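You operate a simulated robot arm through the tools that you are given. There is no shell and no other tool.

You are at the controls of a simulated robot arm. One attempt, no reset.

JOB
Give the turntable a quarter turn, move tub 4's tape to the grey tray and snap its lid back on.
Fine: leave the other tubs shut.
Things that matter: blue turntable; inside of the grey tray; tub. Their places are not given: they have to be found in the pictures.

The check looks at the end state, three seconds after you hand in, the way a careful person would. Anything else that was tipped, shoved, dropped, spilled or broken makes it a failure. Lids that push on must go on centred and level and be pressed home; caps that screw on are set level and turned clockwise until they are tight.

ROBOT AND FRAMES
A 7-joint arm with a two-finger parallel gripper, fixed in place. Base frame: the origin is on the floor under the middle of its stand, x ahead of it, y to its left, z up; the work surface is at about z = 60. Lengths are in cm, angles in degrees, forces in N, time in s.
It reaches about 152.4 cm from its shoulder. Its first joint turns from -149.0 to 149.0 degrees. Payload 3.5 kg.
The TCP is the grasp point between the finger pads, 2.3 cm short of the fingertips. In the tool frame z runs along the fingers and y along their closing line. The gripper opens to 9.4 cm. The fingers are 3.8 cm wide and 1 cm thick; the gripper's body (5.4 by 9.6 cm) begins 3.9 cm behind the TCP.
Orientation is told as [roll, pitch, yaw] about the base's x, y, z axes, in that order, counted from this pose: with the fingers straight down and closing along the base's y, the tool's x points along the base's -x, its y along +y and its z along -z.

CONTROLS
- The arm moves only by the tool jog_arm. Its argument "plan" is a list that holds one entry, the list of rows, each a list of 7 numbers: the shift along the tool's x, y, z in cm, then the turn, a rotation vector about the tool's x, y, z in degrees, then the closure, from 0 (fully open) to 1 (shut). In form: [[[x, y, z, rx, ry, rz, grip], ...]]. A call has 1 to 20 rows; each row is the pose to reach, as a shift and turn from the pose commanded when the call began, along the tool's axes at that moment. A row lasts 0.2 s, in which the tool goes at most 5 cm and 8.6 degrees; a call with a longer step from one row to the next is refused whole, and so is a gripper value outside its range. A pose out of reach is approached as far as the arm can. The call stops where the force on the tool passes 40 N (or 10 N more than at its start, if that is more) or the arm is blocked; 0.2 s more then pass. Each finger travels about 15.3 cm/s and halts on what it meets, pressing with about 33 N; the grip force reading is that of the motor and also rises with nothing between the fingers. The clock runs only during rows and for 0.2 s after the last one: add rows that repeat a pose to give the fingers time. It gives the time, the measured TCP pose, the force on the tool (base axes), the opening and the grip force at its end, in the units of the frame above (readings bear some noise), with the torque about the TCP (base axes, N m) and any sound that the robot's microphone picked up.
- Cameras (640 x 400 px; columns grow to the right, rows downward): "scene" is fixed at [6.56, 49.68, 122.3]; the picture's right is [-0.87, -0.50, 0.00], its down [-0.19, 0.33, -0.93] and it looks along [0.46, -0.80, -0.38] (base axes); focal length 357 px, centre (320, 200). "wrist" rides on the gripper at [8.6, 1.6, -7.4] in the tool frame; the picture's right is [-0.18, 0.98, 0.00], its down [-0.58, -0.11, -0.81] and it looks along [-0.79, -0.15, 0.59] (tool axes); focal length 243 px, centre (320, 200).
- snapshot(camera): a new picture of that camera. It takes no simulated time.
- point_at(camera, pixels): for up to 12 pixels [column, row] of the newest picture of that camera ("zoom" is the newest enlarged one), the place [x, y, z] in the base frame of the surface seen there, good to about 0.2 cm, but the place of the scene camera against the robot may be out by one fixed shift of up to 2.5 cm in any direction. It takes no simulated time.
- enlarge(camera, box): a new picture of the part [left, top, right, bottom] of that camera's present view, enlarged. It takes no simulated time.
- sign_off(): hands the job in; it is judged then, once.

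Leave the gripper open and the arm clear of the work at the hand-in unless told otherwise.

The tools are called after ">>>" as a command line: name --argument value ..., lists and objects as JSON in quotes. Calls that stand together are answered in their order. jog_arm: Moves the arm, as the interface text tells. Its arguments: {"type":"object","properties":{"plan":{"type":"array"}},"required":["plan"]} The other tools are called the same way: snapshot (camera) takes a picture; point_at (camera, pixels) gives the place of the surface under pixels of a picture; enlarge (camera, box) takes an enlarged picture of a part of a camera's view; sign_off () hands the job in.

At the start:

```text
clock: 0.0
ee_pos: [44.99, -59.33, 101.88]
ee_rot: [-0.1, 0.0, 0.0]
wrist_force: [0.0, 0.0, 0.5]
moment: [-0.01, 0.0, -0.01]
width: 9.4
finger_force: 0.0
```

scene: 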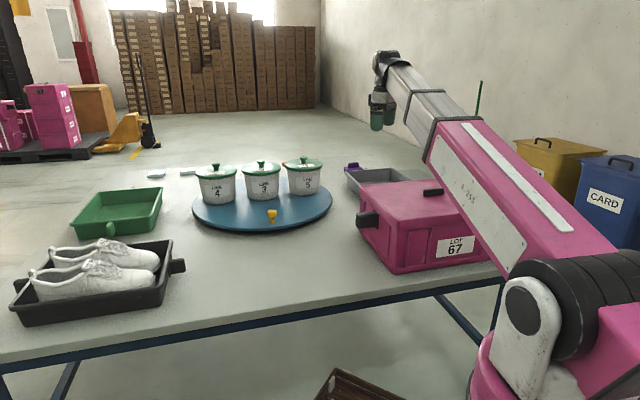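
wrist: 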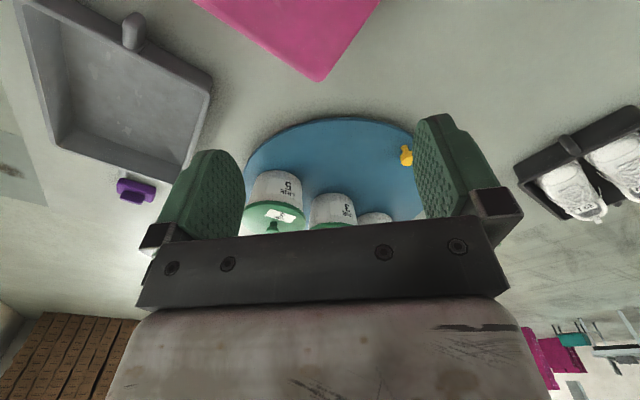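

I see a blue turntable with three green-lidded tubs (4, ?, 5), a yellow knob or peg near its edge, and a grey tray partly hidden behind the pink box. First I'll enlarge the turntable and the grey tray to get the details.

>>> enlarge --camera "scene" --box '[180, 140, 350, 246]'

>>> enlarge --camera "wrist" --box '[220, 100, 440, 240]'

```text
3.76 times, centred on (265, 193) of scene
```

zoom: 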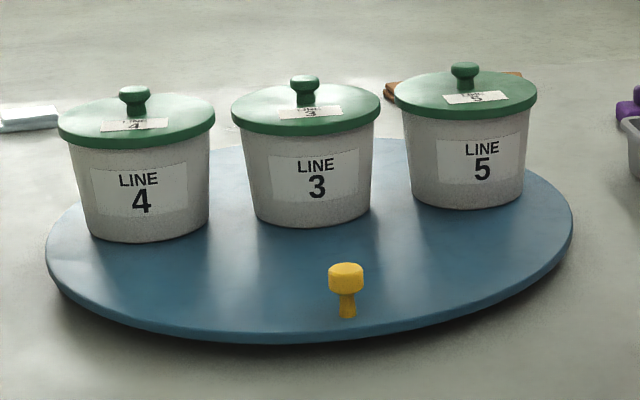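

```text
2.86 times, centred on (330, 170) of wrist
```

zoom: 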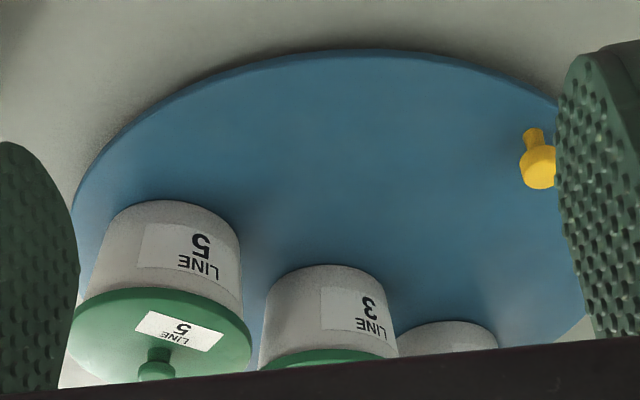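

The yellow peg is on the near rim, and the tubs stand along the far side. I'll measure the turntable rim, peg, tubs and lids in the scene view, and the same kinds of points in the wrist view to work out the fixed shift.

>>> snapshot --camera "wrist"

>>> point_at --camera "wrist" --pixels '[[406, 155], [402, 148], [330, 118], [250, 160], [290, 130], [270, 227], [298, 180], [350, 160], [135, 190], [130, 110], [320, 80], [133, 30]]'

>>> snapshot --camera "scene"

>>> point_at --camera "scene" --pixels '[[272, 212], [272, 220], [192, 203], [332, 193], [262, 233], [216, 165], [261, 163], [303, 159], [353, 166], [380, 178], [260, 215], [235, 222]]'

```text
taken
```

wrist: 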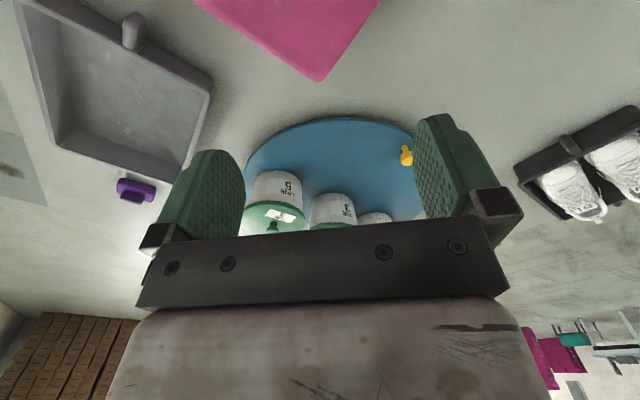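

```text
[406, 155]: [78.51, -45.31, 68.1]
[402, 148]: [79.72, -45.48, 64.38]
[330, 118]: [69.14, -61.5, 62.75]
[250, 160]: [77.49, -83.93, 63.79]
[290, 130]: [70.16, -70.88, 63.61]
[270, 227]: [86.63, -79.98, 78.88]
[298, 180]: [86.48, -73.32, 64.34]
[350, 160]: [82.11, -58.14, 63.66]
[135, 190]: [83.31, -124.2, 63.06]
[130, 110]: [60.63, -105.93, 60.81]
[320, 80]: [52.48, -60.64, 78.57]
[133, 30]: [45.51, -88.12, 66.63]
```

```text
taken
```

scene: 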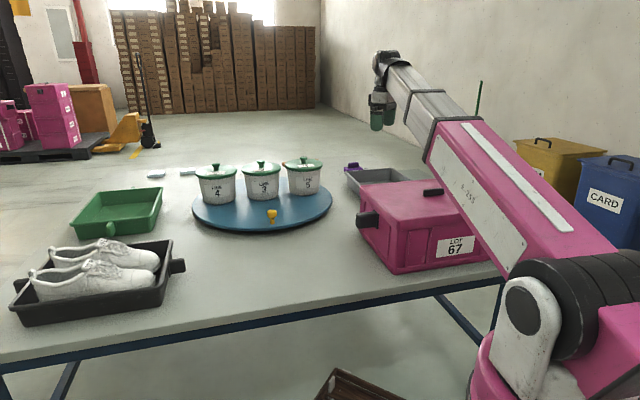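

```text
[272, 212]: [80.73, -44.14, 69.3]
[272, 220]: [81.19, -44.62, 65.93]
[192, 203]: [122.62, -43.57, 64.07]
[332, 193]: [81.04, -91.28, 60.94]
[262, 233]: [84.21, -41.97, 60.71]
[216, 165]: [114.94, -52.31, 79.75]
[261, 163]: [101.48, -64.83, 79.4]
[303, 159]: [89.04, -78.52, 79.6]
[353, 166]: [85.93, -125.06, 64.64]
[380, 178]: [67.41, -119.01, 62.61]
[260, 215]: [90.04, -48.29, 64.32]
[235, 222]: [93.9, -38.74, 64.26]
```

The scene readings run about (+2.3, +1.3, +0.8) ahead of the wrist ones, judging by the peg top and tub 5's knob. The turntable centre looks to be near (98, -65), with its top at z≈63.7. I'll move the arm forward and stay high, so the wrist camera can look down on the tubs.

>>> jog_arm --plan '[[[-4, 0, -0.5, 0, 0, 0, 0], [-8, 0, -1, 0, 0, 0, 0], [-12, 0, -1.5, 0, 0, 0, 0], [-16, 0, -2, 0, 0, 0, 0], [-20, 0, -2.5, 0, 0, 0, 0], [-24, 0, -3, 0, 0, 0, 0], [-28, 0, -3, 0, 0, 0, 0], [-31, 0, -3, 0, 0, 0, 0], [-31, 0, -3, 0, 0, 0, 0]]]'

>>> snapshot --camera "wrist"

>>> snapshot --camera "scene"

```text
clock: 2.0
ee_pos: [75.95, -59.11, 104.78]
ee_rot: [0.0, 0.0, -0.1]
wrist_force: [0.1, -0.3, 0.6]
moment: [0.0, 0.02, 0.0]
width: 9.39
finger_force: 0.1
```

```text
taken
```

wrist: 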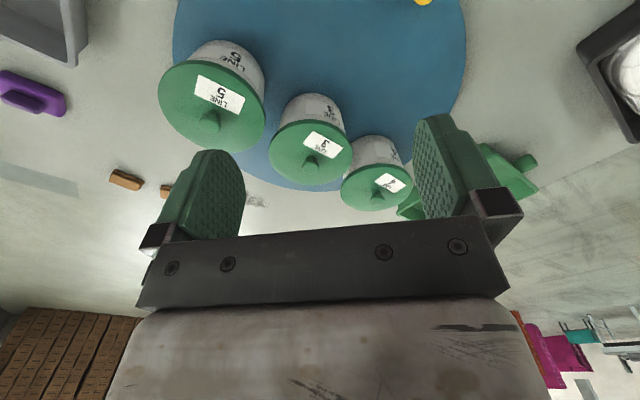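

```text
taken
```

scene: 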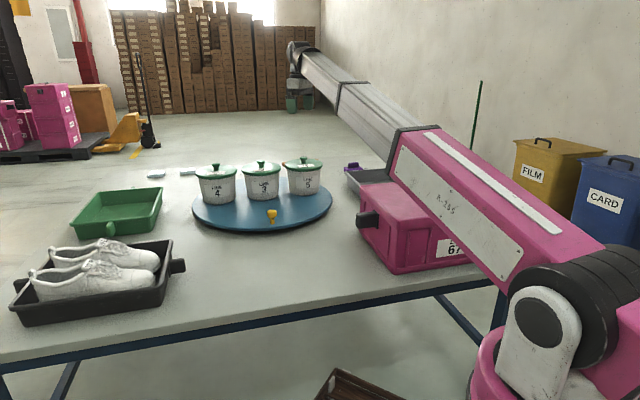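

From above I can see the three lids, with knobs near (209,120), (310,163) and (383,188), plus most of the rim. I'll measure rim points, knob tops and lid edges in this wrist picture.

>>> point_at --camera "wrist" --pixels '[[209, 120], [310, 163], [383, 188], [423, 2], [172, 40], [465, 30], [466, 60], [450, 105], [174, 10], [290, 188], [320, 100], [262, 180]]'

>>> enlarge --camera "wrist" --box '[150, 0, 480, 220]'

```text
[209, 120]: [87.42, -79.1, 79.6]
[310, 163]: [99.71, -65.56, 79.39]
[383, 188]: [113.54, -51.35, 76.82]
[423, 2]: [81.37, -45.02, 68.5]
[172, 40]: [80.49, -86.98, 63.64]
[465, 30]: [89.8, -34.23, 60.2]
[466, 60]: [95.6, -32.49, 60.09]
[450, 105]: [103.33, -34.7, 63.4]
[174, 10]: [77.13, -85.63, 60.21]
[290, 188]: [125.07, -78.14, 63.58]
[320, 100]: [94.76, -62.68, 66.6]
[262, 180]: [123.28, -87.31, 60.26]
```

```text
1.82 times, centred on (315, 110) of wrist
```

zoom: 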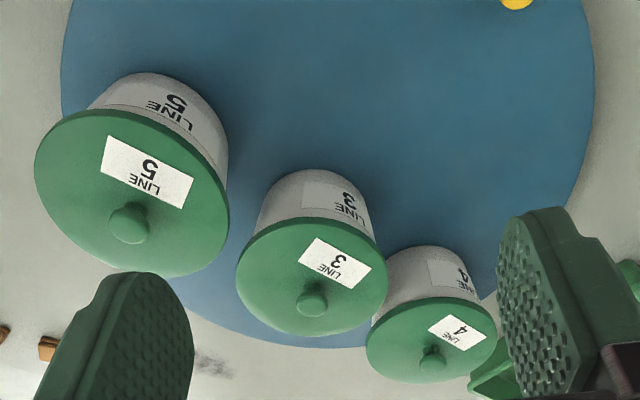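

The circle fit to the rim points puts the turntable centre at about (98.9, -64.1), with a radius near 29.6 and its top at z≈63.6. The peg is at about (80, -45), roughly 26.6 from the centre. I'll move above the peg, staying high, and yaw -45° so the fingers close along the tangent, then look at it closely.

>>> jog_arm --plan '[[[-0.5, 1.7, 2.8, 0, 0, 5.6, 0], [-1, 3.5, 5.7, 0, 0, 11.2, 0], [-1.6, 5.2, 8.5, 0, 0, 16.9, 0], [-2.1, 6.9, 11.4, 0, 0, 22.5, 0], [-2.6, 8.7, 14.2, 0, 0, 28.1, 0], [-3.1, 10.4, 17.1, 0, 0, 33.7, 0], [-3.7, 12.2, 20, 0, 0, 39.4, 0], [-4.2, 13.9, 22.8, 0, 0, 45, 0], [-4.2, 13.9, 22.8, 0, 0, 45, 0]]]'

>>> snapshot --camera "wrist"

>>> snapshot --camera "scene"

```text
clock: 4.0
ee_pos: [80.37, -45.26, 82.07]
ee_rot: [0.0, 0.0, -45.0]
wrist_force: [0.2, -0.9, 0.2]
moment: [0.02, -0.02, -0.01]
width: 9.4
finger_force: 0.0
```

```text
taken
```

wrist: 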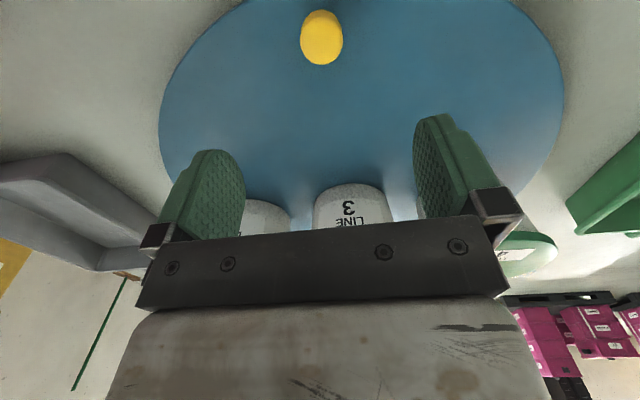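

```text
taken
```

scene: 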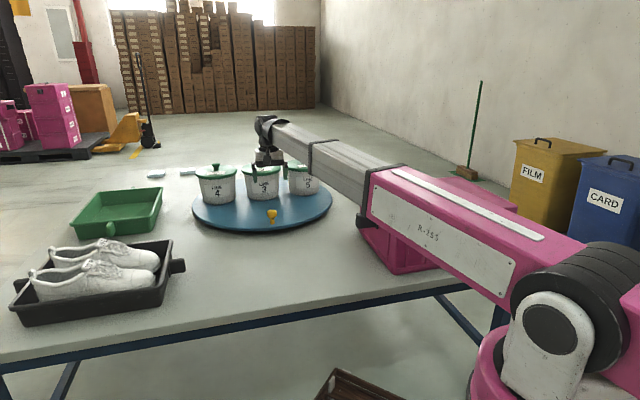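

The peg head is centred near (322,37) in the wrist picture, spanning columns 300-343. I'll measure its extents and some more rim points.

>>> point_at --camera "wrist" --pixels '[[322, 37], [303, 37], [341, 37], [322, 13], [322, 60], [164, 110], [160, 130], [562, 80], [563, 100], [546, 160], [200, 40], [545, 30]]'

>>> enlarge --camera "scene" --box '[250, 195, 300, 235]'

```text
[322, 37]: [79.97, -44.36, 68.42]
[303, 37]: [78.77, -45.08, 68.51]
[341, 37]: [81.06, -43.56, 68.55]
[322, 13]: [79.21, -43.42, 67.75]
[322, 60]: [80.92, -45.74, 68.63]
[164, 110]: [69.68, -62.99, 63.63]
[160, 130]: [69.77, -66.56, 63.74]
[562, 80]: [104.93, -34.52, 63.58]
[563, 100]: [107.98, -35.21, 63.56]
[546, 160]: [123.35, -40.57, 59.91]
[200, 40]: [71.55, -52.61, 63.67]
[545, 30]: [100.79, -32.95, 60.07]
```

```text
10.00 times, centred on (275, 215) of scene
```

zoom: 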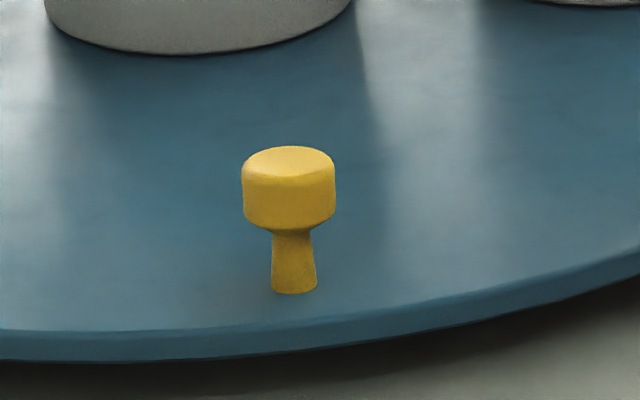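

The peg head is about 3.2 cm across, centred near (80.05, -44.5), with its top at z≈68.5. The refined turntable centre is about (99.1, -63.8), which puts the peg at a radius of 27.1 and an angle of 134.6°. Next I'll descend straight over the peg with the fingers open until the TCP is at z≈67.3.

>>> jog_arm --plan '[[[0.74, 0.32, 3, 0, 0, 0, 0], [0.74, 0.32, 6, 0, 0, 0, 0], [0.74, 0.32, 9, 0, 0, 0, 0], [0.74, 0.32, 11.5, 0, 0, 0, 0], [0.74, 0.32, 13.5, 0, 0, 0, 0], [0.74, 0.32, 14.7, 0, 0, 0, 0], [0.74, 0.32, 14.7, 0, 0, 0, 0]]]'

>>> snapshot --camera "wrist"

>>> enlarge --camera "scene" --box '[180, 110, 360, 240]'

```text
clock: 5.6
ee_pos: [79.93, -44.59, 67.4]
ee_rot: [-0.1, -0.2, -45.0]
wrist_force: [0.4, -0.4, 0.3]
moment: [-0.01, -0.04, 0.02]
width: 9.4
finger_force: 0.1
```

```text
taken
```

wrist: 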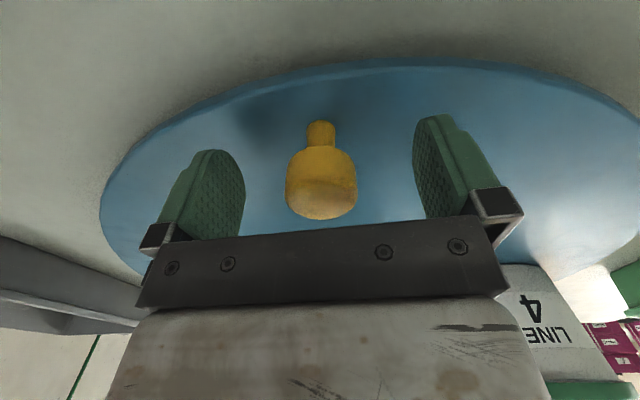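

```text
3.08 times, centred on (270, 175) of scene
```

zoom: 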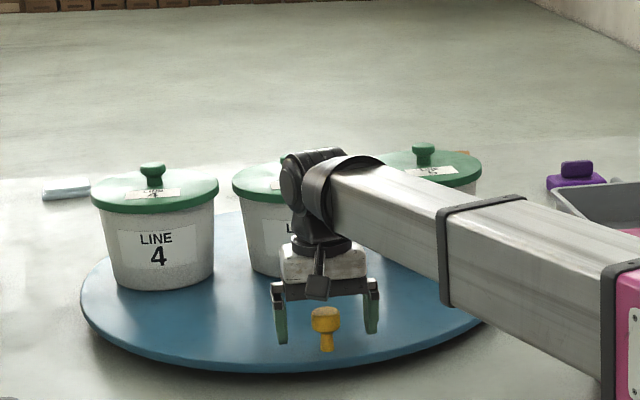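

The peg sits between the open fingers, with its head at (320,185). I'll close on it to feel its width and check the alignment forces.

>>> jog_arm --plan '[[[0, 0, 0, 0, 0, 0, 0.4], [0, 0, 0, 0, 0, 0, 0.55], [0, 0, 0, 0, 0, 0, 0.62], [0, 0, 0, 0, 0, 0, 0.7], [0, 0, 0, 0, 0, 0, 0.7]]]'

```text
clock: 6.8
ee_pos: [79.93, -44.57, 67.52]
ee_rot: [0.0, 0.0, -45.0]
wrist_force: [0.0, 1.1, -0.1]
moment: [0.07, -0.04, 0.06]
width: 3.38
finger_force: 44.9
```

The peg is gripped at 3.38 cm wide with no notable side force. I'll ease the closure to 0.63 so it is held snugly but can slip radially. Then I'll follow the arc counter-clockwise seen from above, which brings tub 4 toward the robot, for the first 45°.

>>> jog_arm --plan '[[[-0.004, -0.474, 0, 0, 0, -1, 0.63], [-0.026, -1.184, 0, 0, 0, -2.5, 0.63], [-0.084, -2.13, 0, 0, 0, -4.5, 0.63], [-0.202, -3.309, 0, 0, 0, -7, 0.63], [-0.372, -4.481, 0, 0, 0, -9.5, 0.63], [-0.593, -5.645, 0, 0, 0, -12, 0.63], [-0.865, -6.798, 0, 0, 0, -14.5, 0.63], [-1.186, -7.938, 0, 0, 0, -17, 0.63], [-1.557, -9.063, 0, 0, 0, -19.5, 0.63], [-1.977, -10.171, 0, 0, 0, -22, 0.63], [-2.445, -11.259, 0, 0, 0, -24.5, 0.63], [-2.959, -12.326, 0, 0, 0, -27, 0.63], [-3.52, -13.369, 0, 0, 0, -29.5, 0.63], [-4.125, -14.387, 0, 0, 0, -32, 0.63], [-4.775, -15.378, 0, 0, 0, -34.5, 0.63], [-5.467, -16.339, 0, 0, 0, -37, 0.63], [-6.2, -17.27, 0, 0, 0, -39.5, 0.63], [-6.974, -18.167, 0, 0, 0, -42, 0.63], [-7.62, -18.86, 0, 0, 0, -44, 0.63], [-7.952, -19.198, 0, 0, 0, -45, 0.63]]]'

>>> snapshot --camera "scene"

>>> snapshot --camera "wrist"

```text
clock: 11.0
ee_pos: [72.04, -63.72, 67.41]
ee_rot: [0.0, 0.0, 0.0]
wrist_force: [-0.4, -0.1, 0.7]
moment: [-0.02, -0.03, 0.02]
width: 3.5
finger_force: 0.0
```

```text
taken
```

scene: 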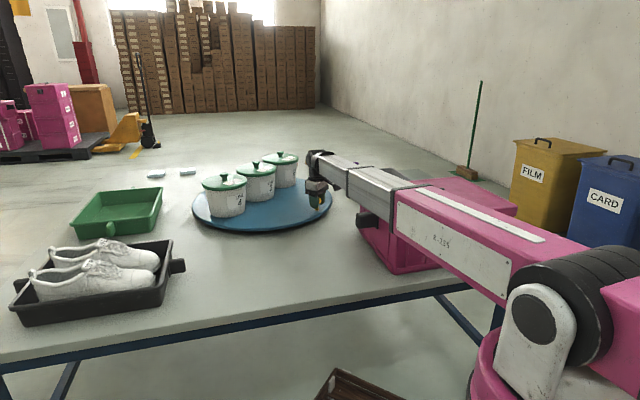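

```text
taken
```

wrist: 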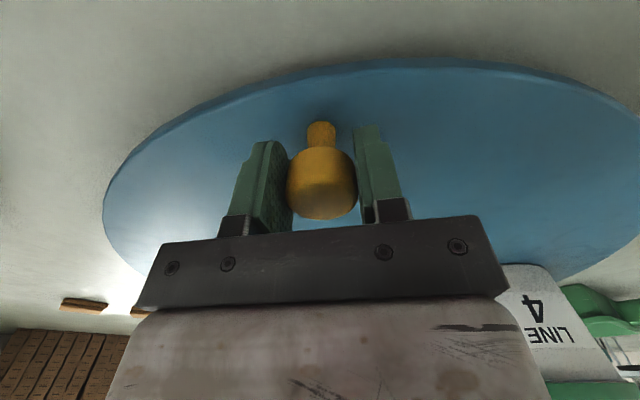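

The turntable is following well: the peg stays at the same place in the wrist view and the forces are near zero. Before the second half, I'll check the clearance between the forearm and the pink box.

>>> enlarge --camera "scene" --box '[290, 130, 530, 290]'

>>> point_at --camera "scene" --pixels '[[375, 220], [400, 230], [440, 250], [395, 212], [420, 225], [470, 250], [350, 190], [440, 182], [500, 200], [480, 210], [370, 200], [500, 265]]'

```text
2.50 times, centred on (410, 210) of scene
```

zoom: 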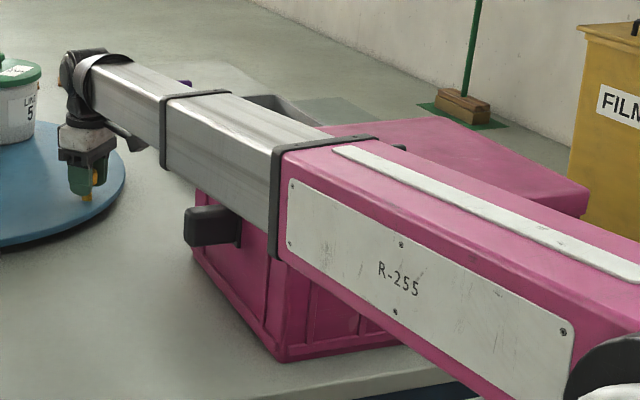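

```text
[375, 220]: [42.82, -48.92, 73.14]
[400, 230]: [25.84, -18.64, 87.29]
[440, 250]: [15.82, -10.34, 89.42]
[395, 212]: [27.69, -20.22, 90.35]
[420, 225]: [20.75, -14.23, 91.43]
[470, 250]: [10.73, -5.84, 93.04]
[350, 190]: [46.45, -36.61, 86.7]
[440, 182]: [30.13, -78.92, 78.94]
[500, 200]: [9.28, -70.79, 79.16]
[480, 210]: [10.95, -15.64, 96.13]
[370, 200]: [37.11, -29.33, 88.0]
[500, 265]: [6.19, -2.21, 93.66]
```

The forearm's underside passes about 4 cm above the box top (z≈78), and reaching further should raise it over the box. I'll continue the second 45° of the arc with the same rows.

>>> jog_arm --plan '[[[-0.004, -0.474, 0, 0, 0, -1, 0.63], [-0.026, -1.184, 0, 0, 0, -2.5, 0.63], [-0.084, -2.13, 0, 0, 0, -4.5, 0.63], [-0.202, -3.309, 0, 0, 0, -7, 0.63], [-0.372, -4.481, 0, 0, 0, -9.5, 0.63], [-0.593, -5.645, 0, 0, 0, -12, 0.63], [-0.865, -6.798, 0, 0, 0, -14.5, 0.63], [-1.186, -7.938, 0, 0, 0, -17, 0.63], [-1.557, -9.063, 0, 0, 0, -19.5, 0.63], [-1.977, -10.171, 0, 0, 0, -22, 0.63], [-2.445, -11.259, 0, 0, 0, -24.5, 0.63], [-2.959, -12.326, 0, 0, 0, -27, 0.63], [-3.52, -13.369, 0, 0, 0, -29.5, 0.63], [-4.125, -14.387, 0, 0, 0, -32, 0.63], [-4.775, -15.378, 0, 0, 0, -34.5, 0.63], [-5.467, -16.339, 0, 0, 0, -37, 0.63], [-6.2, -17.27, 0, 0, 0, -39.5, 0.63], [-6.974, -18.167, 0, 0, 0, -42, 0.63], [-7.62, -18.86, 0, 0, 0, -44, 0.63], [-7.952, -19.198, 0, 0, 0, -45, 0.63]]]'

>>> snapshot --camera "scene"

>>> snapshot --camera "wrist"

```text
clock: 15.2
ee_pos: [80.01, -82.98, 67.34]
ee_rot: [0.0, 0.0, 45.1]
wrist_force: [-1.2, 1.5, 0.4]
moment: [0.01, -0.02, -0.02]
width: 3.46
finger_force: 0.1
```

```text
taken
```

scene: 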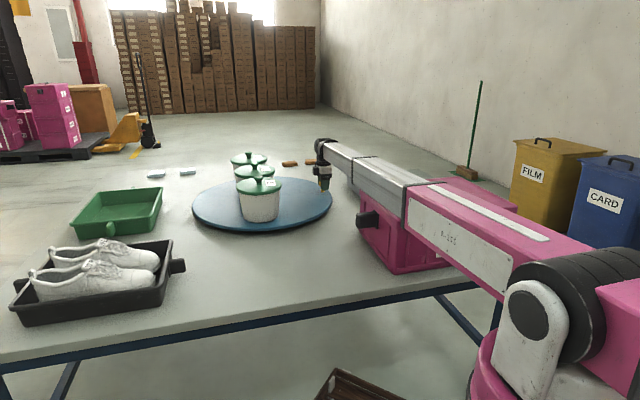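

```text
taken
```

wrist: 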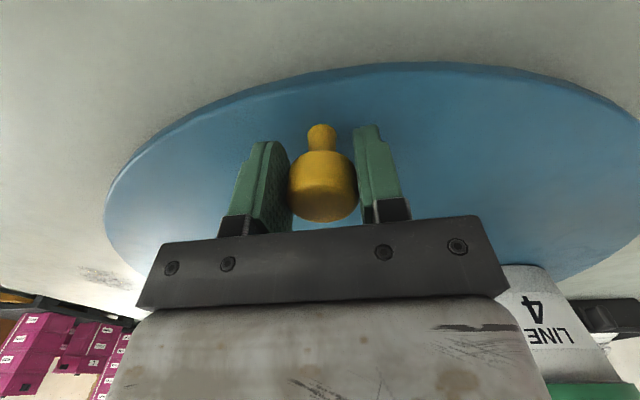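

The turntable has turned 90°: the peg is now at (80.0, -83.0) and tub 4 is in front. I'll open the fingers and rise straight up, clear of the peg.

>>> jog_arm --plan '[[[0, 0, 0, 0, 0, 0, 0.3], [0, 0, 0, 0, 0, 0, 0], [0, 0, 0, 0, 0, 0, 0], [0, 0, -1, 0, 0, 0, 0], [0, 0, -4, 0, 0, 0, 0], [0, 0, -8, 0, 0, 0, 0], [0, 0, -12, 0, 0, 0, 0], [0, 0, -16, 0, 0, 0, 0], [0, 0, -20, 0, 0, 0, 0], [0, 0, -24, 0, 0, 0, 0], [0, 0, -28, 0, 0, 0, 0], [0, 0, -32, 0, 0, 0, 0], [0, 0, -35, 0, 0, 0, 0], [0, 0, -36, 0, 0, 0, 0]]]'

>>> snapshot --camera "wrist"

>>> enlarge --camera "scene" --box '[180, 140, 350, 246]'

```text
clock: 18.2
ee_pos: [80.04, -83.03, 103.36]
ee_rot: [0.0, -0.1, 44.9]
wrist_force: [0.4, 0.2, -0.1]
moment: [0.0, 0.02, 0.0]
width: 9.38
finger_force: 0.1
```

```text
taken
```

wrist: 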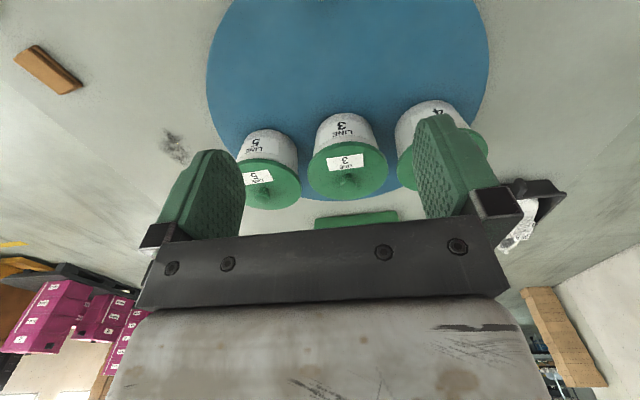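

```text
3.76 times, centred on (265, 193) of scene
```

zoom: 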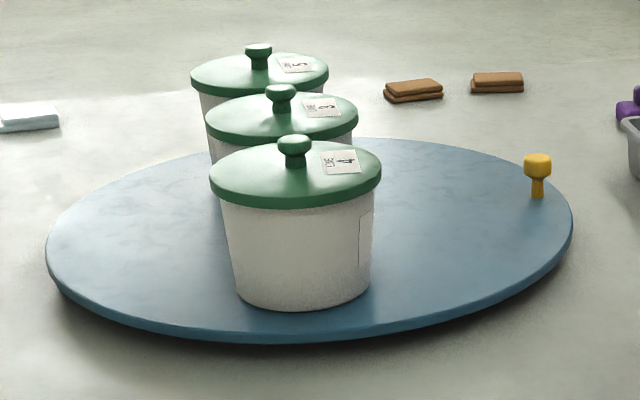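

The tubs rode along undisturbed, and tub 4 is now at about (87, -50). I'll move to a viewpoint in front of and above it, at yaw 0.

>>> jog_arm --plan '[[[-2.12, 2.55, 0.34, 0, 0, 4.5, 0], [-4.24, 5.09, 0.68, 0, 0, 9, 0], [-6.36, 7.64, 1.02, 0, 0, 13.5, 0], [-8.48, 10.18, 1.36, 0, 0, 18, 0], [-10.6, 12.73, 1.7, 0, 0, 22.5, 0], [-12.72, 15.27, 2.04, 0, 0, 27, 0], [-14.84, 17.82, 2.38, 0, 0, 31.5, 0], [-16.96, 20.36, 2.72, 0, 0, 36, 0], [-19.08, 22.91, 3.06, 0, 0, 40.5, 0], [-21.2, 25.45, 3.4, 0, 0, 45, 0], [-21.2, 25.45, 3.4, 0, 0, 45, 0]]]'

>>> snapshot --camera "wrist"

```text
clock: 20.6
ee_pos: [76.88, -50.12, 100.12]
ee_rot: [0.0, 0.1, 0.0]
wrist_force: [-0.5, -0.7, 0.0]
moment: [0.01, -0.05, -0.01]
width: 9.4
finger_force: 0.0
```

```text
taken
```

wrist: 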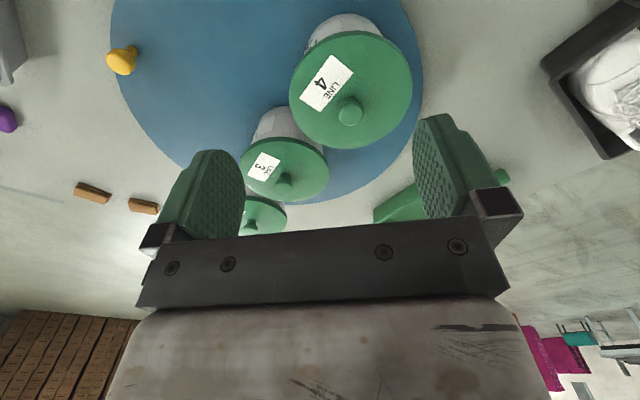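

I can see tub 4's lid clearly, with its knob near (350,112). I'll enlarge it and measure the knob and the lid edge.

>>> enlarge --camera "wrist" --box '[270, 0, 430, 160]'

>>> point_at --camera "wrist" --pixels '[[350, 108], [341, 108], [359, 108], [350, 102], [350, 117], [290, 85], [411, 85], [350, 33], [350, 147], [320, 60], [390, 60], [350, 123]]'

```text
2.50 times, centred on (350, 80) of wrist
```

zoom: 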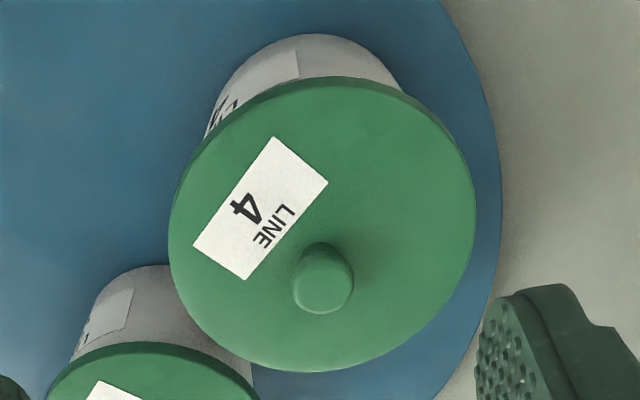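

```text
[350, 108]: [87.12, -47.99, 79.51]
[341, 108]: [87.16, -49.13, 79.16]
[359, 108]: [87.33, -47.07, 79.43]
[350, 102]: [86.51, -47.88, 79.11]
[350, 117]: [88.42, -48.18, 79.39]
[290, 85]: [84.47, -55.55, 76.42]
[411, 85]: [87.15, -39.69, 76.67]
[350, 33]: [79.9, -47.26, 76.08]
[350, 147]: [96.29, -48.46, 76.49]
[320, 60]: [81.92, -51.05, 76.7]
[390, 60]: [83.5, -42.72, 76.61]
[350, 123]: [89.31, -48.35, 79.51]
```

The knob top is at z≈79.5, centred near (88.0, -48.0). The lid circle fits a centre of (88.05, -47.95) with a radius of 8.3, and its top surface is at z≈76.5. I'll move to 8 cm above the knob, staying open, and check the alignment.

>>> jog_arm --plan '[[[-3, 0.5, 2.5, 0, 0, 0, 0], [-6, 1, 5.5, 0, 0, 0, 0], [-9, 1.6, 8.5, 0, 0, 0, 0], [-11.12, 2.1, 11, 0, 0, 0, 0], [-11.12, 2.1, 12.5, 0, 0, 0, 0], [-11.12, 2.1, 12.5, 0, 0, 0, 0]]]'

>>> snapshot --camera "wrist"

```text
clock: 22.0
ee_pos: [88.0, -47.86, 87.47]
ee_rot: [-0.1, 0.0, 0.0]
wrist_force: [-1.1, -0.4, -0.2]
moment: [-0.01, 0.03, 0.02]
width: 9.4
finger_force: 0.0
```

```text
taken
```

wrist: 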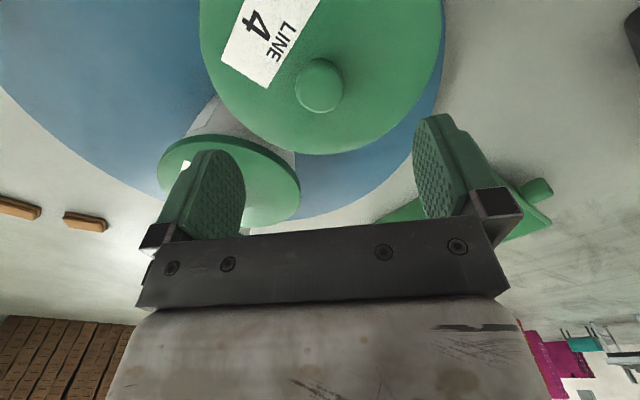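

The knob is at (320,83), nearly on the finger centreline. I'll measure the knob top from this closer position.

>>> point_at --camera "wrist" --pixels '[[320, 82], [298, 85], [342, 82], [320, 62], [320, 75], [320, 95], [320, 104], [320, 153], [202, 20], [443, 20]]'

```text
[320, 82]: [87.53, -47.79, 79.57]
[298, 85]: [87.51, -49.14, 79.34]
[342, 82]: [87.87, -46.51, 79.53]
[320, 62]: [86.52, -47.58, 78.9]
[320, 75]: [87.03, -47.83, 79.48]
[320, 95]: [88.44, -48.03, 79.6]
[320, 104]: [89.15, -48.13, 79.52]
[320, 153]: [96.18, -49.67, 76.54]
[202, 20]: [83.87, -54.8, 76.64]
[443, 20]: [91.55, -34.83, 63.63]
```

The knob centre reads (87.9, -47.9), which lines up with the TCP at (88.0, -47.9). I'll descend 8 cm to z≈79.4, keeping the fingertips just above the lid, then close on the knob.

>>> jog_arm --plan '[[[0, 0, 3, 0, 0, 0, 0], [0, 0, 5.5, 0, 0, 0, 0], [0, 0, 7.2, 0, 0, 0, 0], [0, 0, 8, 0, 0, 0, 0], [0, 0, 8, 0, 0, 0, 0], [0, 0, 8, 0, 0, 0, 0.4], [0, 0, 8, 0, 0, 0, 0.6], [0, 0, 8, 0, 0, 0, 0.75], [0, 0, 8, 0, 0, 0, 1], [0, 0, 8, 0, 0, 0, 1]]]'

>>> snapshot --camera "wrist"

>>> enlarge --camera "scene" --box '[180, 100, 350, 246]'

```text
clock: 24.2
ee_pos: [87.85, -47.78, 79.37]
ee_rot: [0.0, 0.0, 0.0]
wrist_force: [0.2, -0.3, 0.6]
moment: [0.01, 0.02, -0.01]
width: 3.24
finger_force: 33.2
heard: snap
```

```text
taken
```

wrist: 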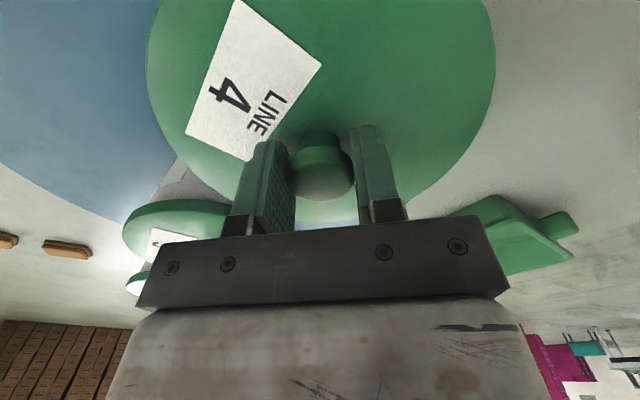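

```text
2.74 times, centred on (265, 173) of scene
```

zoom: 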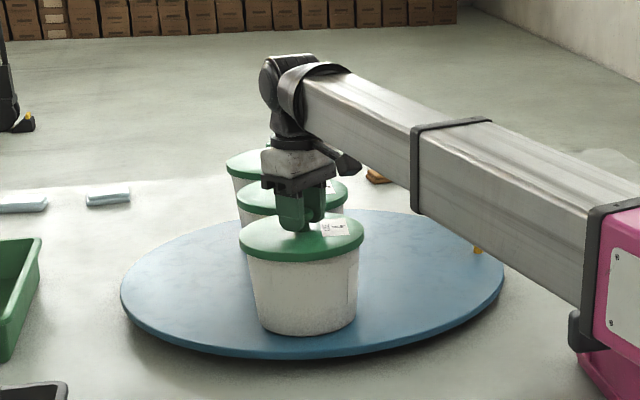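

I heard a snap while closing, and the knob is now gripped at 3.24 cm with 33 N. The lid may have come unsnapped. I'll lift slowly, a couple of cm, and check the force and the picture.

>>> jog_arm --plan '[[[0, 0, -0.2, 0, 0, 0, 1], [0, 0, -0.5, 0, 0, 0, 1], [0, 0, -0.8, 0, 0, 0, 1], [0, 0, -1.2, 0, 0, 0, 1], [0, 0, -1.6, 0, 0, 0, 1], [0, 0, -2, 0, 0, 0, 1], [0, 0, -2, 0, 0, 0, 1]]]'

>>> snapshot --camera "wrist"

>>> enlarge --camera "scene" --box '[180, 100, 350, 246]'

```text
clock: 25.8
ee_pos: [87.98, -47.92, 81.57]
ee_rot: [0.0, 0.0, 0.0]
wrist_force: [-0.3, -0.3, -0.8]
moment: [-0.01, -0.03, -0.02]
width: 3.22
finger_force: 33.1
```

```text
taken
```

wrist: 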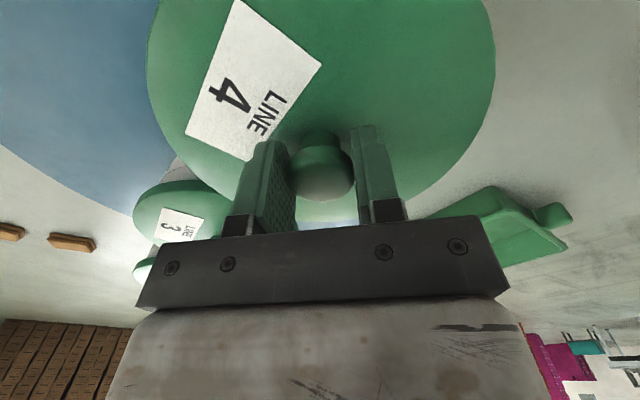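

```text
2.74 times, centred on (265, 173) of scene
```

zoom: 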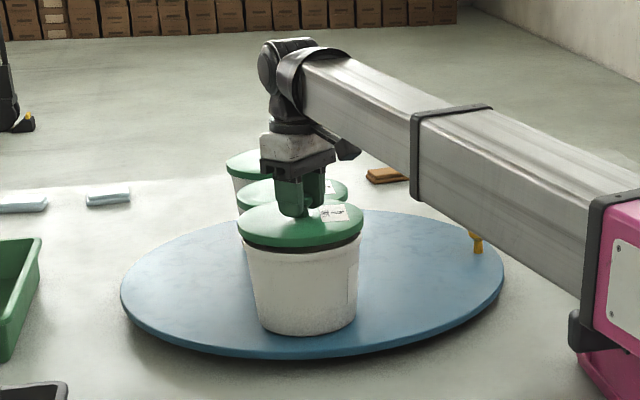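

The lid came off cleanly at 81.6, with the tub still in place. I'll raise it further for clearance, and find a clear spot on the table to set the lid down on.

>>> jog_arm --plan '[[[0, 0, -1, 0, 0, 0, 1], [0, 0, -3, 0, 0, 0, 1], [0, 0, -5, 0, 0, 0, 1], [0, 0, -7.5, 0, 0, 0, 1], [0, 0, -10, 0, 0, 0, 1], [0, 0, -12, 0, 0, 0, 1], [0, 0, -12, 0, 0, 0, 1]]]'

>>> snapshot --camera "scene"

>>> point_at --camera "scene" --pixels '[[230, 260], [280, 260], [320, 250], [340, 230], [200, 250], [260, 290], [180, 245], [330, 275], [300, 300], [186, 266], [355, 255], [395, 273]]'

>>> snapshot --camera "wrist"

```text
clock: 27.4
ee_pos: [88.06, -47.97, 93.48]
ee_rot: [-0.1, 0.0, 0.0]
wrist_force: [-1.1, 0.6, -0.8]
moment: [0.0, -0.03, 0.05]
width: 3.22
finger_force: 32.9
```

```text
taken
```

scene: 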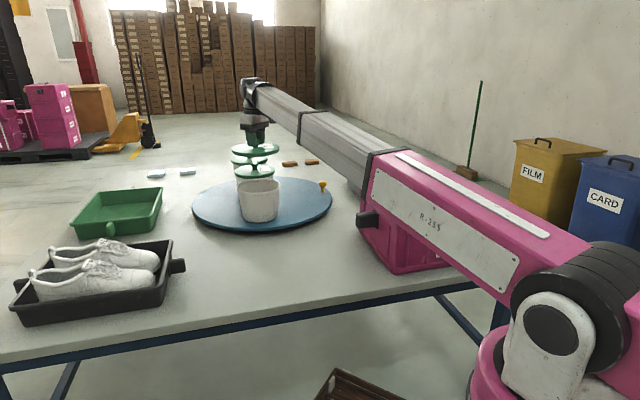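

```text
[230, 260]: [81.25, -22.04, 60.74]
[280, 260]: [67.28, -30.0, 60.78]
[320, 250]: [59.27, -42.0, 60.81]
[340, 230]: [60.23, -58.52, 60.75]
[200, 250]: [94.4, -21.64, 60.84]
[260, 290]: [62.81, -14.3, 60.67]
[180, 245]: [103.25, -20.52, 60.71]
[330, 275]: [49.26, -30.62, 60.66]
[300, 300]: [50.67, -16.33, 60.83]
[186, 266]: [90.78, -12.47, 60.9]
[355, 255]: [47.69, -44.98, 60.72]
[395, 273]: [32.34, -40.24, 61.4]
```

```text
taken
```

wrist: 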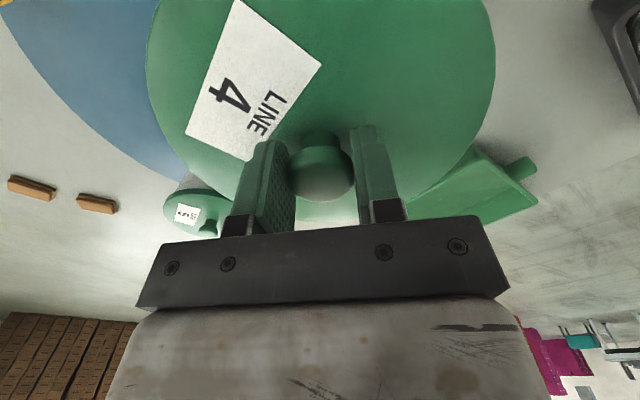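

A clear table area is around scene pixel (280,260), at about (65, -31) true, well away from the turntable, the box and the tray. I'll look at the held lid and the open tub in closer detail.

>>> enlarge --camera "scene" --box '[210, 120, 310, 230]'

```text
3.64 times, centred on (260, 175) of scene
```

zoom: 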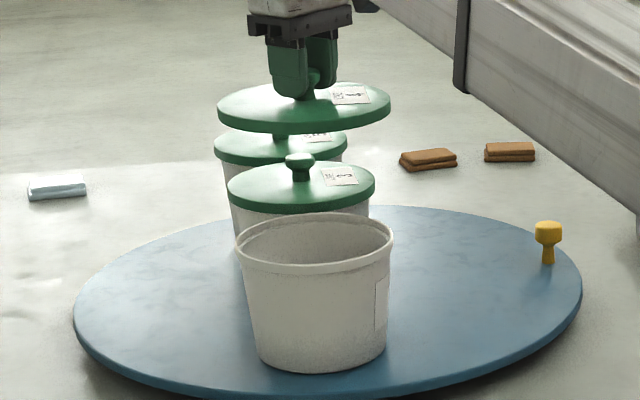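

Both are clear: the lid is held level, and the open tub's rim is visible. I'll measure the lid's lower edge and the tub rim.

>>> point_at --camera "zoom" --pixels '[[300, 132], [300, 122], [240, 120], [365, 120], [315, 270], [315, 262], [240, 245], [390, 240], [320, 365], [318, 216], [320, 235], [300, 88]]'

```text
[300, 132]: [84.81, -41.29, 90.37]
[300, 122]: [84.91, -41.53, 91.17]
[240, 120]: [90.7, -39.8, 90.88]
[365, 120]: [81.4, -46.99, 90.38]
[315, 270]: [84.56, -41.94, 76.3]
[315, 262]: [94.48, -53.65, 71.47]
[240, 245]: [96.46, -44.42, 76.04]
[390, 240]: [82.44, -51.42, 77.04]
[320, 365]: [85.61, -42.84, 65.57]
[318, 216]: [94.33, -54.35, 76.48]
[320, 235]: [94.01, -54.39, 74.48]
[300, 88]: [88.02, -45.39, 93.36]
```

The lid's lower edge is about 4.1 below the TCP, and the true tub rim is at z≈75.8. I'll carry the lid level to (66, -30), lower it to a few cm above the table, and check.

>>> jog_arm --plan '[[[1.5, 1.2, 0, 0, 0, 0, 1], [4.5, 3.7, 0, 0, 0, 0, 1], [7.5, 6.2, 0, 0, 0, 0, 1], [10.5, 8.6, 0, 0, 0, 0, 1], [13.5, 11.1, 0, 0, 0, 0, 1], [16.5, 13.5, 0, 0, 0, 0, 1], [19.5, 16, 1, 0, 0, 0, 1], [21.3, 17.4, 3, 0, 0, 0, 1], [22, 18, 6, 0, 0, 0, 1], [22, 18, 9.5, 0, 0, 0, 1], [22, 18, 13, 0, 0, 0, 1], [22, 18, 16.5, 0, 0, 0, 1], [22, 18, 20, 0, 0, 0, 1], [22, 18, 23, 0, 0, 0, 1], [22, 18, 25, 0, 0, 0, 1], [22, 18, 25, 0, 0, 0, 1]]]'

>>> snapshot --camera "scene"

>>> snapshot --camera "wrist"

```text
clock: 30.8
ee_pos: [66.05, -29.83, 68.46]
ee_rot: [0.0, -0.1, 0.0]
wrist_force: [0.7, 0.6, -0.6]
moment: [0.0, 0.01, 0.0]
width: 3.23
finger_force: 33.4
```

```text
taken
```

scene: 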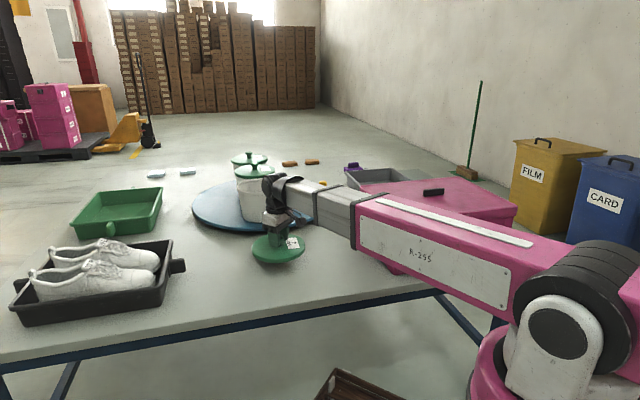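

```text
taken
```

wrist: 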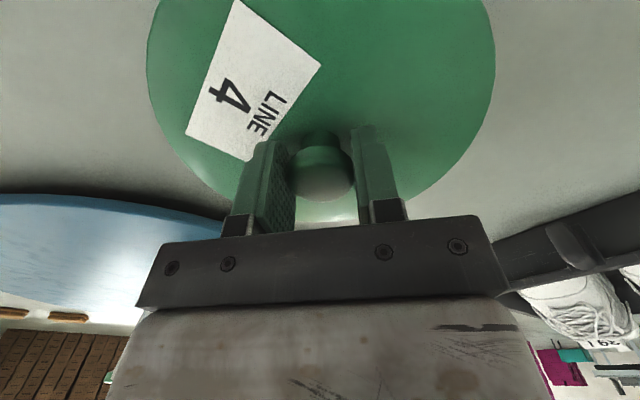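

The lid is level over a clear patch of table, about 4 cm up. I'll lower it slowly to near contact.

>>> jog_arm --plan '[[[0, 0, 1, 0, 0, 0, 1], [0, 0, 2, 0, 0, 0, 1], [0, 0, 3, 0, 0, 0, 1], [0, 0, 3.5, 0, 0, 0, 1], [0, 0, 3.8, 0, 0, 0, 1], [0, 0, 3.8, 0, 0, 0, 1]]]'

>>> enlarge --camera "scene" --box '[220, 170, 340, 290]'

```text
clock: 32.2
ee_pos: [65.93, -29.94, 64.78]
ee_rot: [0.1, 0.0, 0.0]
wrist_force: [-0.2, -0.6, 0.1]
moment: [0.0, 0.0, -0.02]
width: 3.26
finger_force: 33.0
```

```text
3.33 times, centred on (280, 230) of scene
```

zoom: 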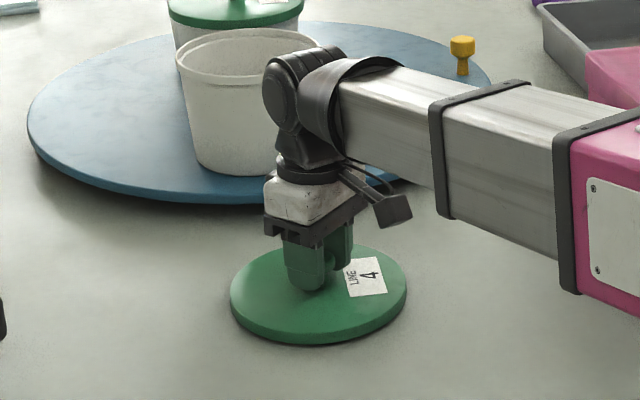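

There's no clear contact yet at 64.78. I'll lower another half centimetre in small steps.

>>> jog_arm --plan '[[[0, 0, 0.15, 0, 0, 0, 1], [0, 0, 0.3, 0, 0, 0, 1], [0, 0, 0.4, 0, 0, 0, 1], [0, 0, 0.4, 0, 0, 0, 1]]]'

```text
clock: 33.2
ee_pos: [65.96, -29.89, 64.32]
ee_rot: [-0.1, 0.0, 0.1]
wrist_force: [-0.1, -1.0, 0.1]
moment: [-0.01, 0.01, 0.02]
width: 3.24
finger_force: 32.8
```

>>> jog_arm --plan '[[[0, 0, 0.1, 0, 0, 0, 1], [0, 0, 0.2, 0, 0, 0, 1], [0, 0, 0.3, 0, 0, 0, 1], [0, 0, 0.3, 0, 0, 0, 1]]]'

>>> enlarge --camera "scene" --box '[230, 220, 310, 280]'

```text
clock: 34.2
ee_pos: [65.96, -29.89, 64.04]
ee_rot: [0.0, 0.0, 0.0]
wrist_force: [-0.5, -0.4, -1.1]
moment: [-0.01, 0.04, 0.0]
width: 3.25
finger_force: 33.2
```

```text
6.67 times, centred on (270, 250) of scene
```

zoom: 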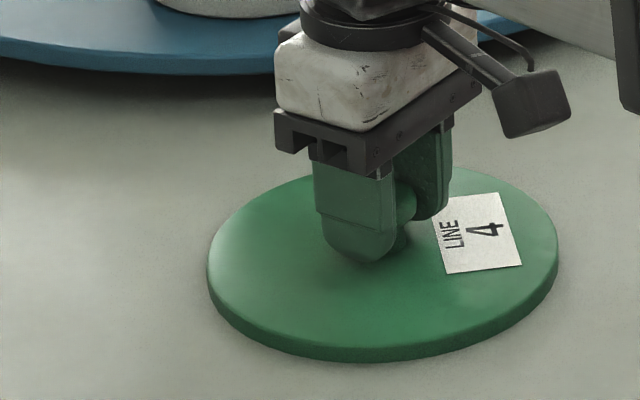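

It looks very close to the table. I'll measure the lid's lower edge against the table beside it, and keep lowering gently.

>>> point_at --camera "zoom" --pixels '[[390, 357], [390, 350], [390, 372], [240, 320], [235, 345], [540, 300], [560, 310]]'

>>> jog_arm --plan '[[[0, 0, 0.1, 0, 0, 0, 1], [0, 0, 0.2, 0, 0, 0, 1], [0, 0, 0.3, 0, 0, 0, 1], [0, 0, 0.3, 0, 0, 0, 1]]]'

```text
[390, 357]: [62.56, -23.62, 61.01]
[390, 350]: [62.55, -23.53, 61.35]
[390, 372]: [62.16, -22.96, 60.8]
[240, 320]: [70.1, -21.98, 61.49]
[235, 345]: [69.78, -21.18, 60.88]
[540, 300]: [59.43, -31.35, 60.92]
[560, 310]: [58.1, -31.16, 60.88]
```

```text
clock: 35.2
ee_pos: [66.05, -29.93, 63.73]
ee_rot: [0.0, 0.0, 0.0]
wrist_force: [-0.1, 0.2, -0.5]
moment: [-0.03, -0.03, 0.04]
width: 3.24
finger_force: 32.9
```

Still no contact force at 63.73. I'll keep lowering in small steps.

>>> jog_arm --plan '[[[0, 0, 0.1, 0, 0, 0, 1], [0, 0, 0.2, 0, 0, 0, 1], [0, 0, 0.2, 0, 0, 0, 1]]]'

>>> enlarge --camera "scene" --box '[230, 220, 310, 280]'

```text
clock: 36.0
ee_pos: [65.95, -29.92, 63.4]
ee_rot: [0.0, 0.0, 0.0]
wrist_force: [0.9, 0.5, -0.3]
moment: [0.01, 0.02, 0.0]
width: 3.24
finger_force: 32.5
```

```text
6.67 times, centred on (270, 250) of scene
```

zoom: 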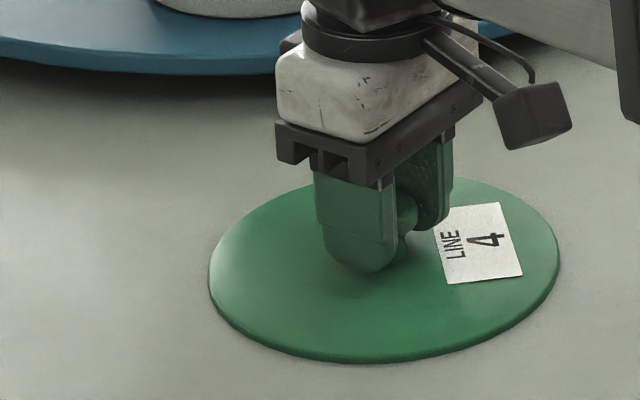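

The skirt seems to shorten visually as I lower, and there's still no contact force. I'll lower a little further in tiny steps to find where the lid really rests.

>>> jog_arm --plan '[[[0, 0, 0.1, 0, 0, 0, 1], [0, 0, 0.2, 0, 0, 0, 1], [0, 0, 0.2, 0, 0, 0, 1]]]'

>>> enlarge --camera "scene" --box '[230, 220, 310, 280]'

```text
clock: 36.8
ee_pos: [65.92, -29.94, 63.44]
ee_rot: [-0.2, -0.1, 0.0]
wrist_force: [0.9, 2.5, 33.1]
moment: [0.12, -0.01, 0.01]
width: 3.23
finger_force: 33.2
```

```text
6.67 times, centred on (270, 250) of scene
```

zoom: 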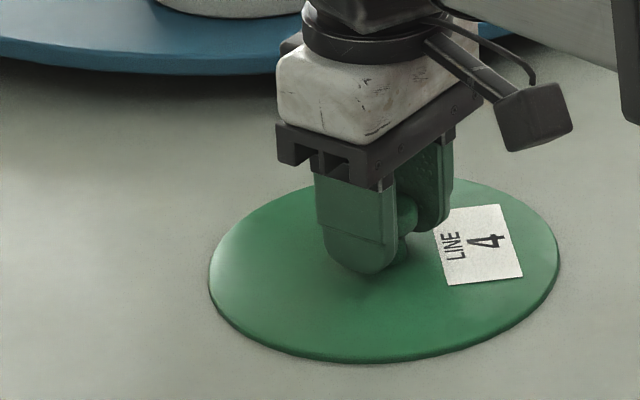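

Contact is felt: 33 N at z≈63.4, so the lid is resting on the table. I'll back off 0.2 to relieve the force, then open and rise straight up.

>>> jog_arm --plan '[[[0, 0, -0.1, 0, 0, 0, 1], [0, 0, -0.2, 0, 0, 0, 1], [0, 0, -0.2, 0, 0, 0, 0.6], [0, 0, -0.2, 0, 0, 0, 0.3], [0, 0, -0.2, 0, 0, 0, 0], [0, 0, -0.2, 0, 0, 0, 0], [0, 0, -0.2, 0, 0, 0, 0]]]'

>>> enlarge --camera "scene" --box '[230, 220, 310, 280]'

```text
clock: 38.4
ee_pos: [65.95, -30.04, 63.58]
ee_rot: [-0.1, -0.1, 0.0]
wrist_force: [-0.1, -0.2, 0.4]
moment: [0.03, -0.03, 0.0]
width: 9.4
finger_force: 0.0
```

```text
6.67 times, centred on (270, 250) of scene
```

zoom: 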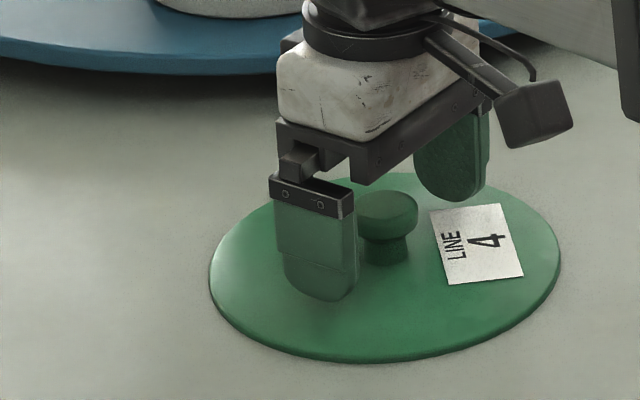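

The lid rests flat on the table and is released. I'll rise straight up, then move over near tub 4 so the wrist camera can look inside it.

>>> jog_arm --plan '[[[0, 0, -1, 0, 0, 0, 0], [0, 0, -4, 0, 0, 0, 0], [0, 0, -8, 0, 0, 0, 0], [0, 0, -12.5, 0, 0, 0, 0], [0, 0, -17, 0, 0, 0, 0], [0, 0, -21.5, 0, 0, 0, 0], [0, 0, -26, 0, 0, 0, 0], [0, 0, -30.5, 0, 0, 0, 0], [-1, -1, -34.5, 0, 0, 0, 0], [-3, -4, -36.5, 0, 0, 0, 0], [-5.5, -7.5, -36.5, 0, 0, 0, 0], [-8, -11, -36.5, 0, 0, 0, 0], [-10.5, -14, -36.5, 0, 0, 0, 0], [-12.5, -16.5, -36.5, 0, 0, 0, 0], [-14, -18, -36.5, 0, 0, 0, 0], [-14, -18, -36.5, 0, 0, 0, 0]]]'

>>> snapshot --camera "wrist"

>>> snapshot --camera "scene"

```text
clock: 41.8
ee_pos: [80.17, -47.99, 100.21]
ee_rot: [0.0, 0.0, -0.1]
wrist_force: [-1.0, 0.4, 0.5]
moment: [0.01, 0.01, 0.0]
width: 9.4
finger_force: 0.1
```

```text
taken
```

wrist: 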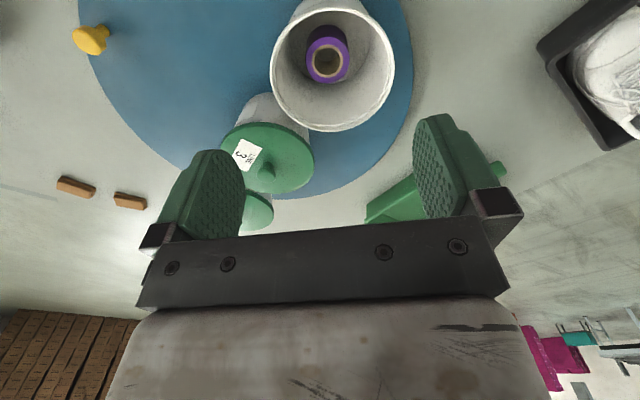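

```text
taken
```

scene: 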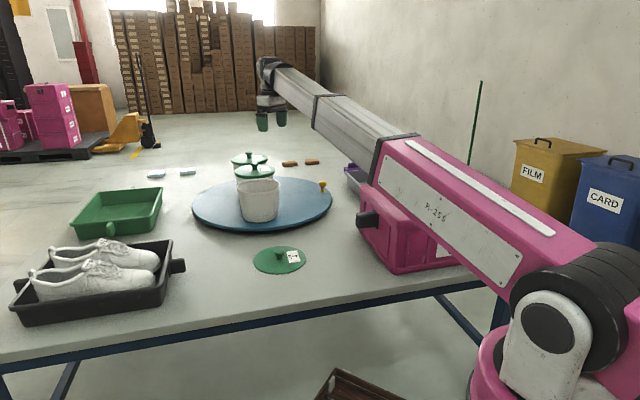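

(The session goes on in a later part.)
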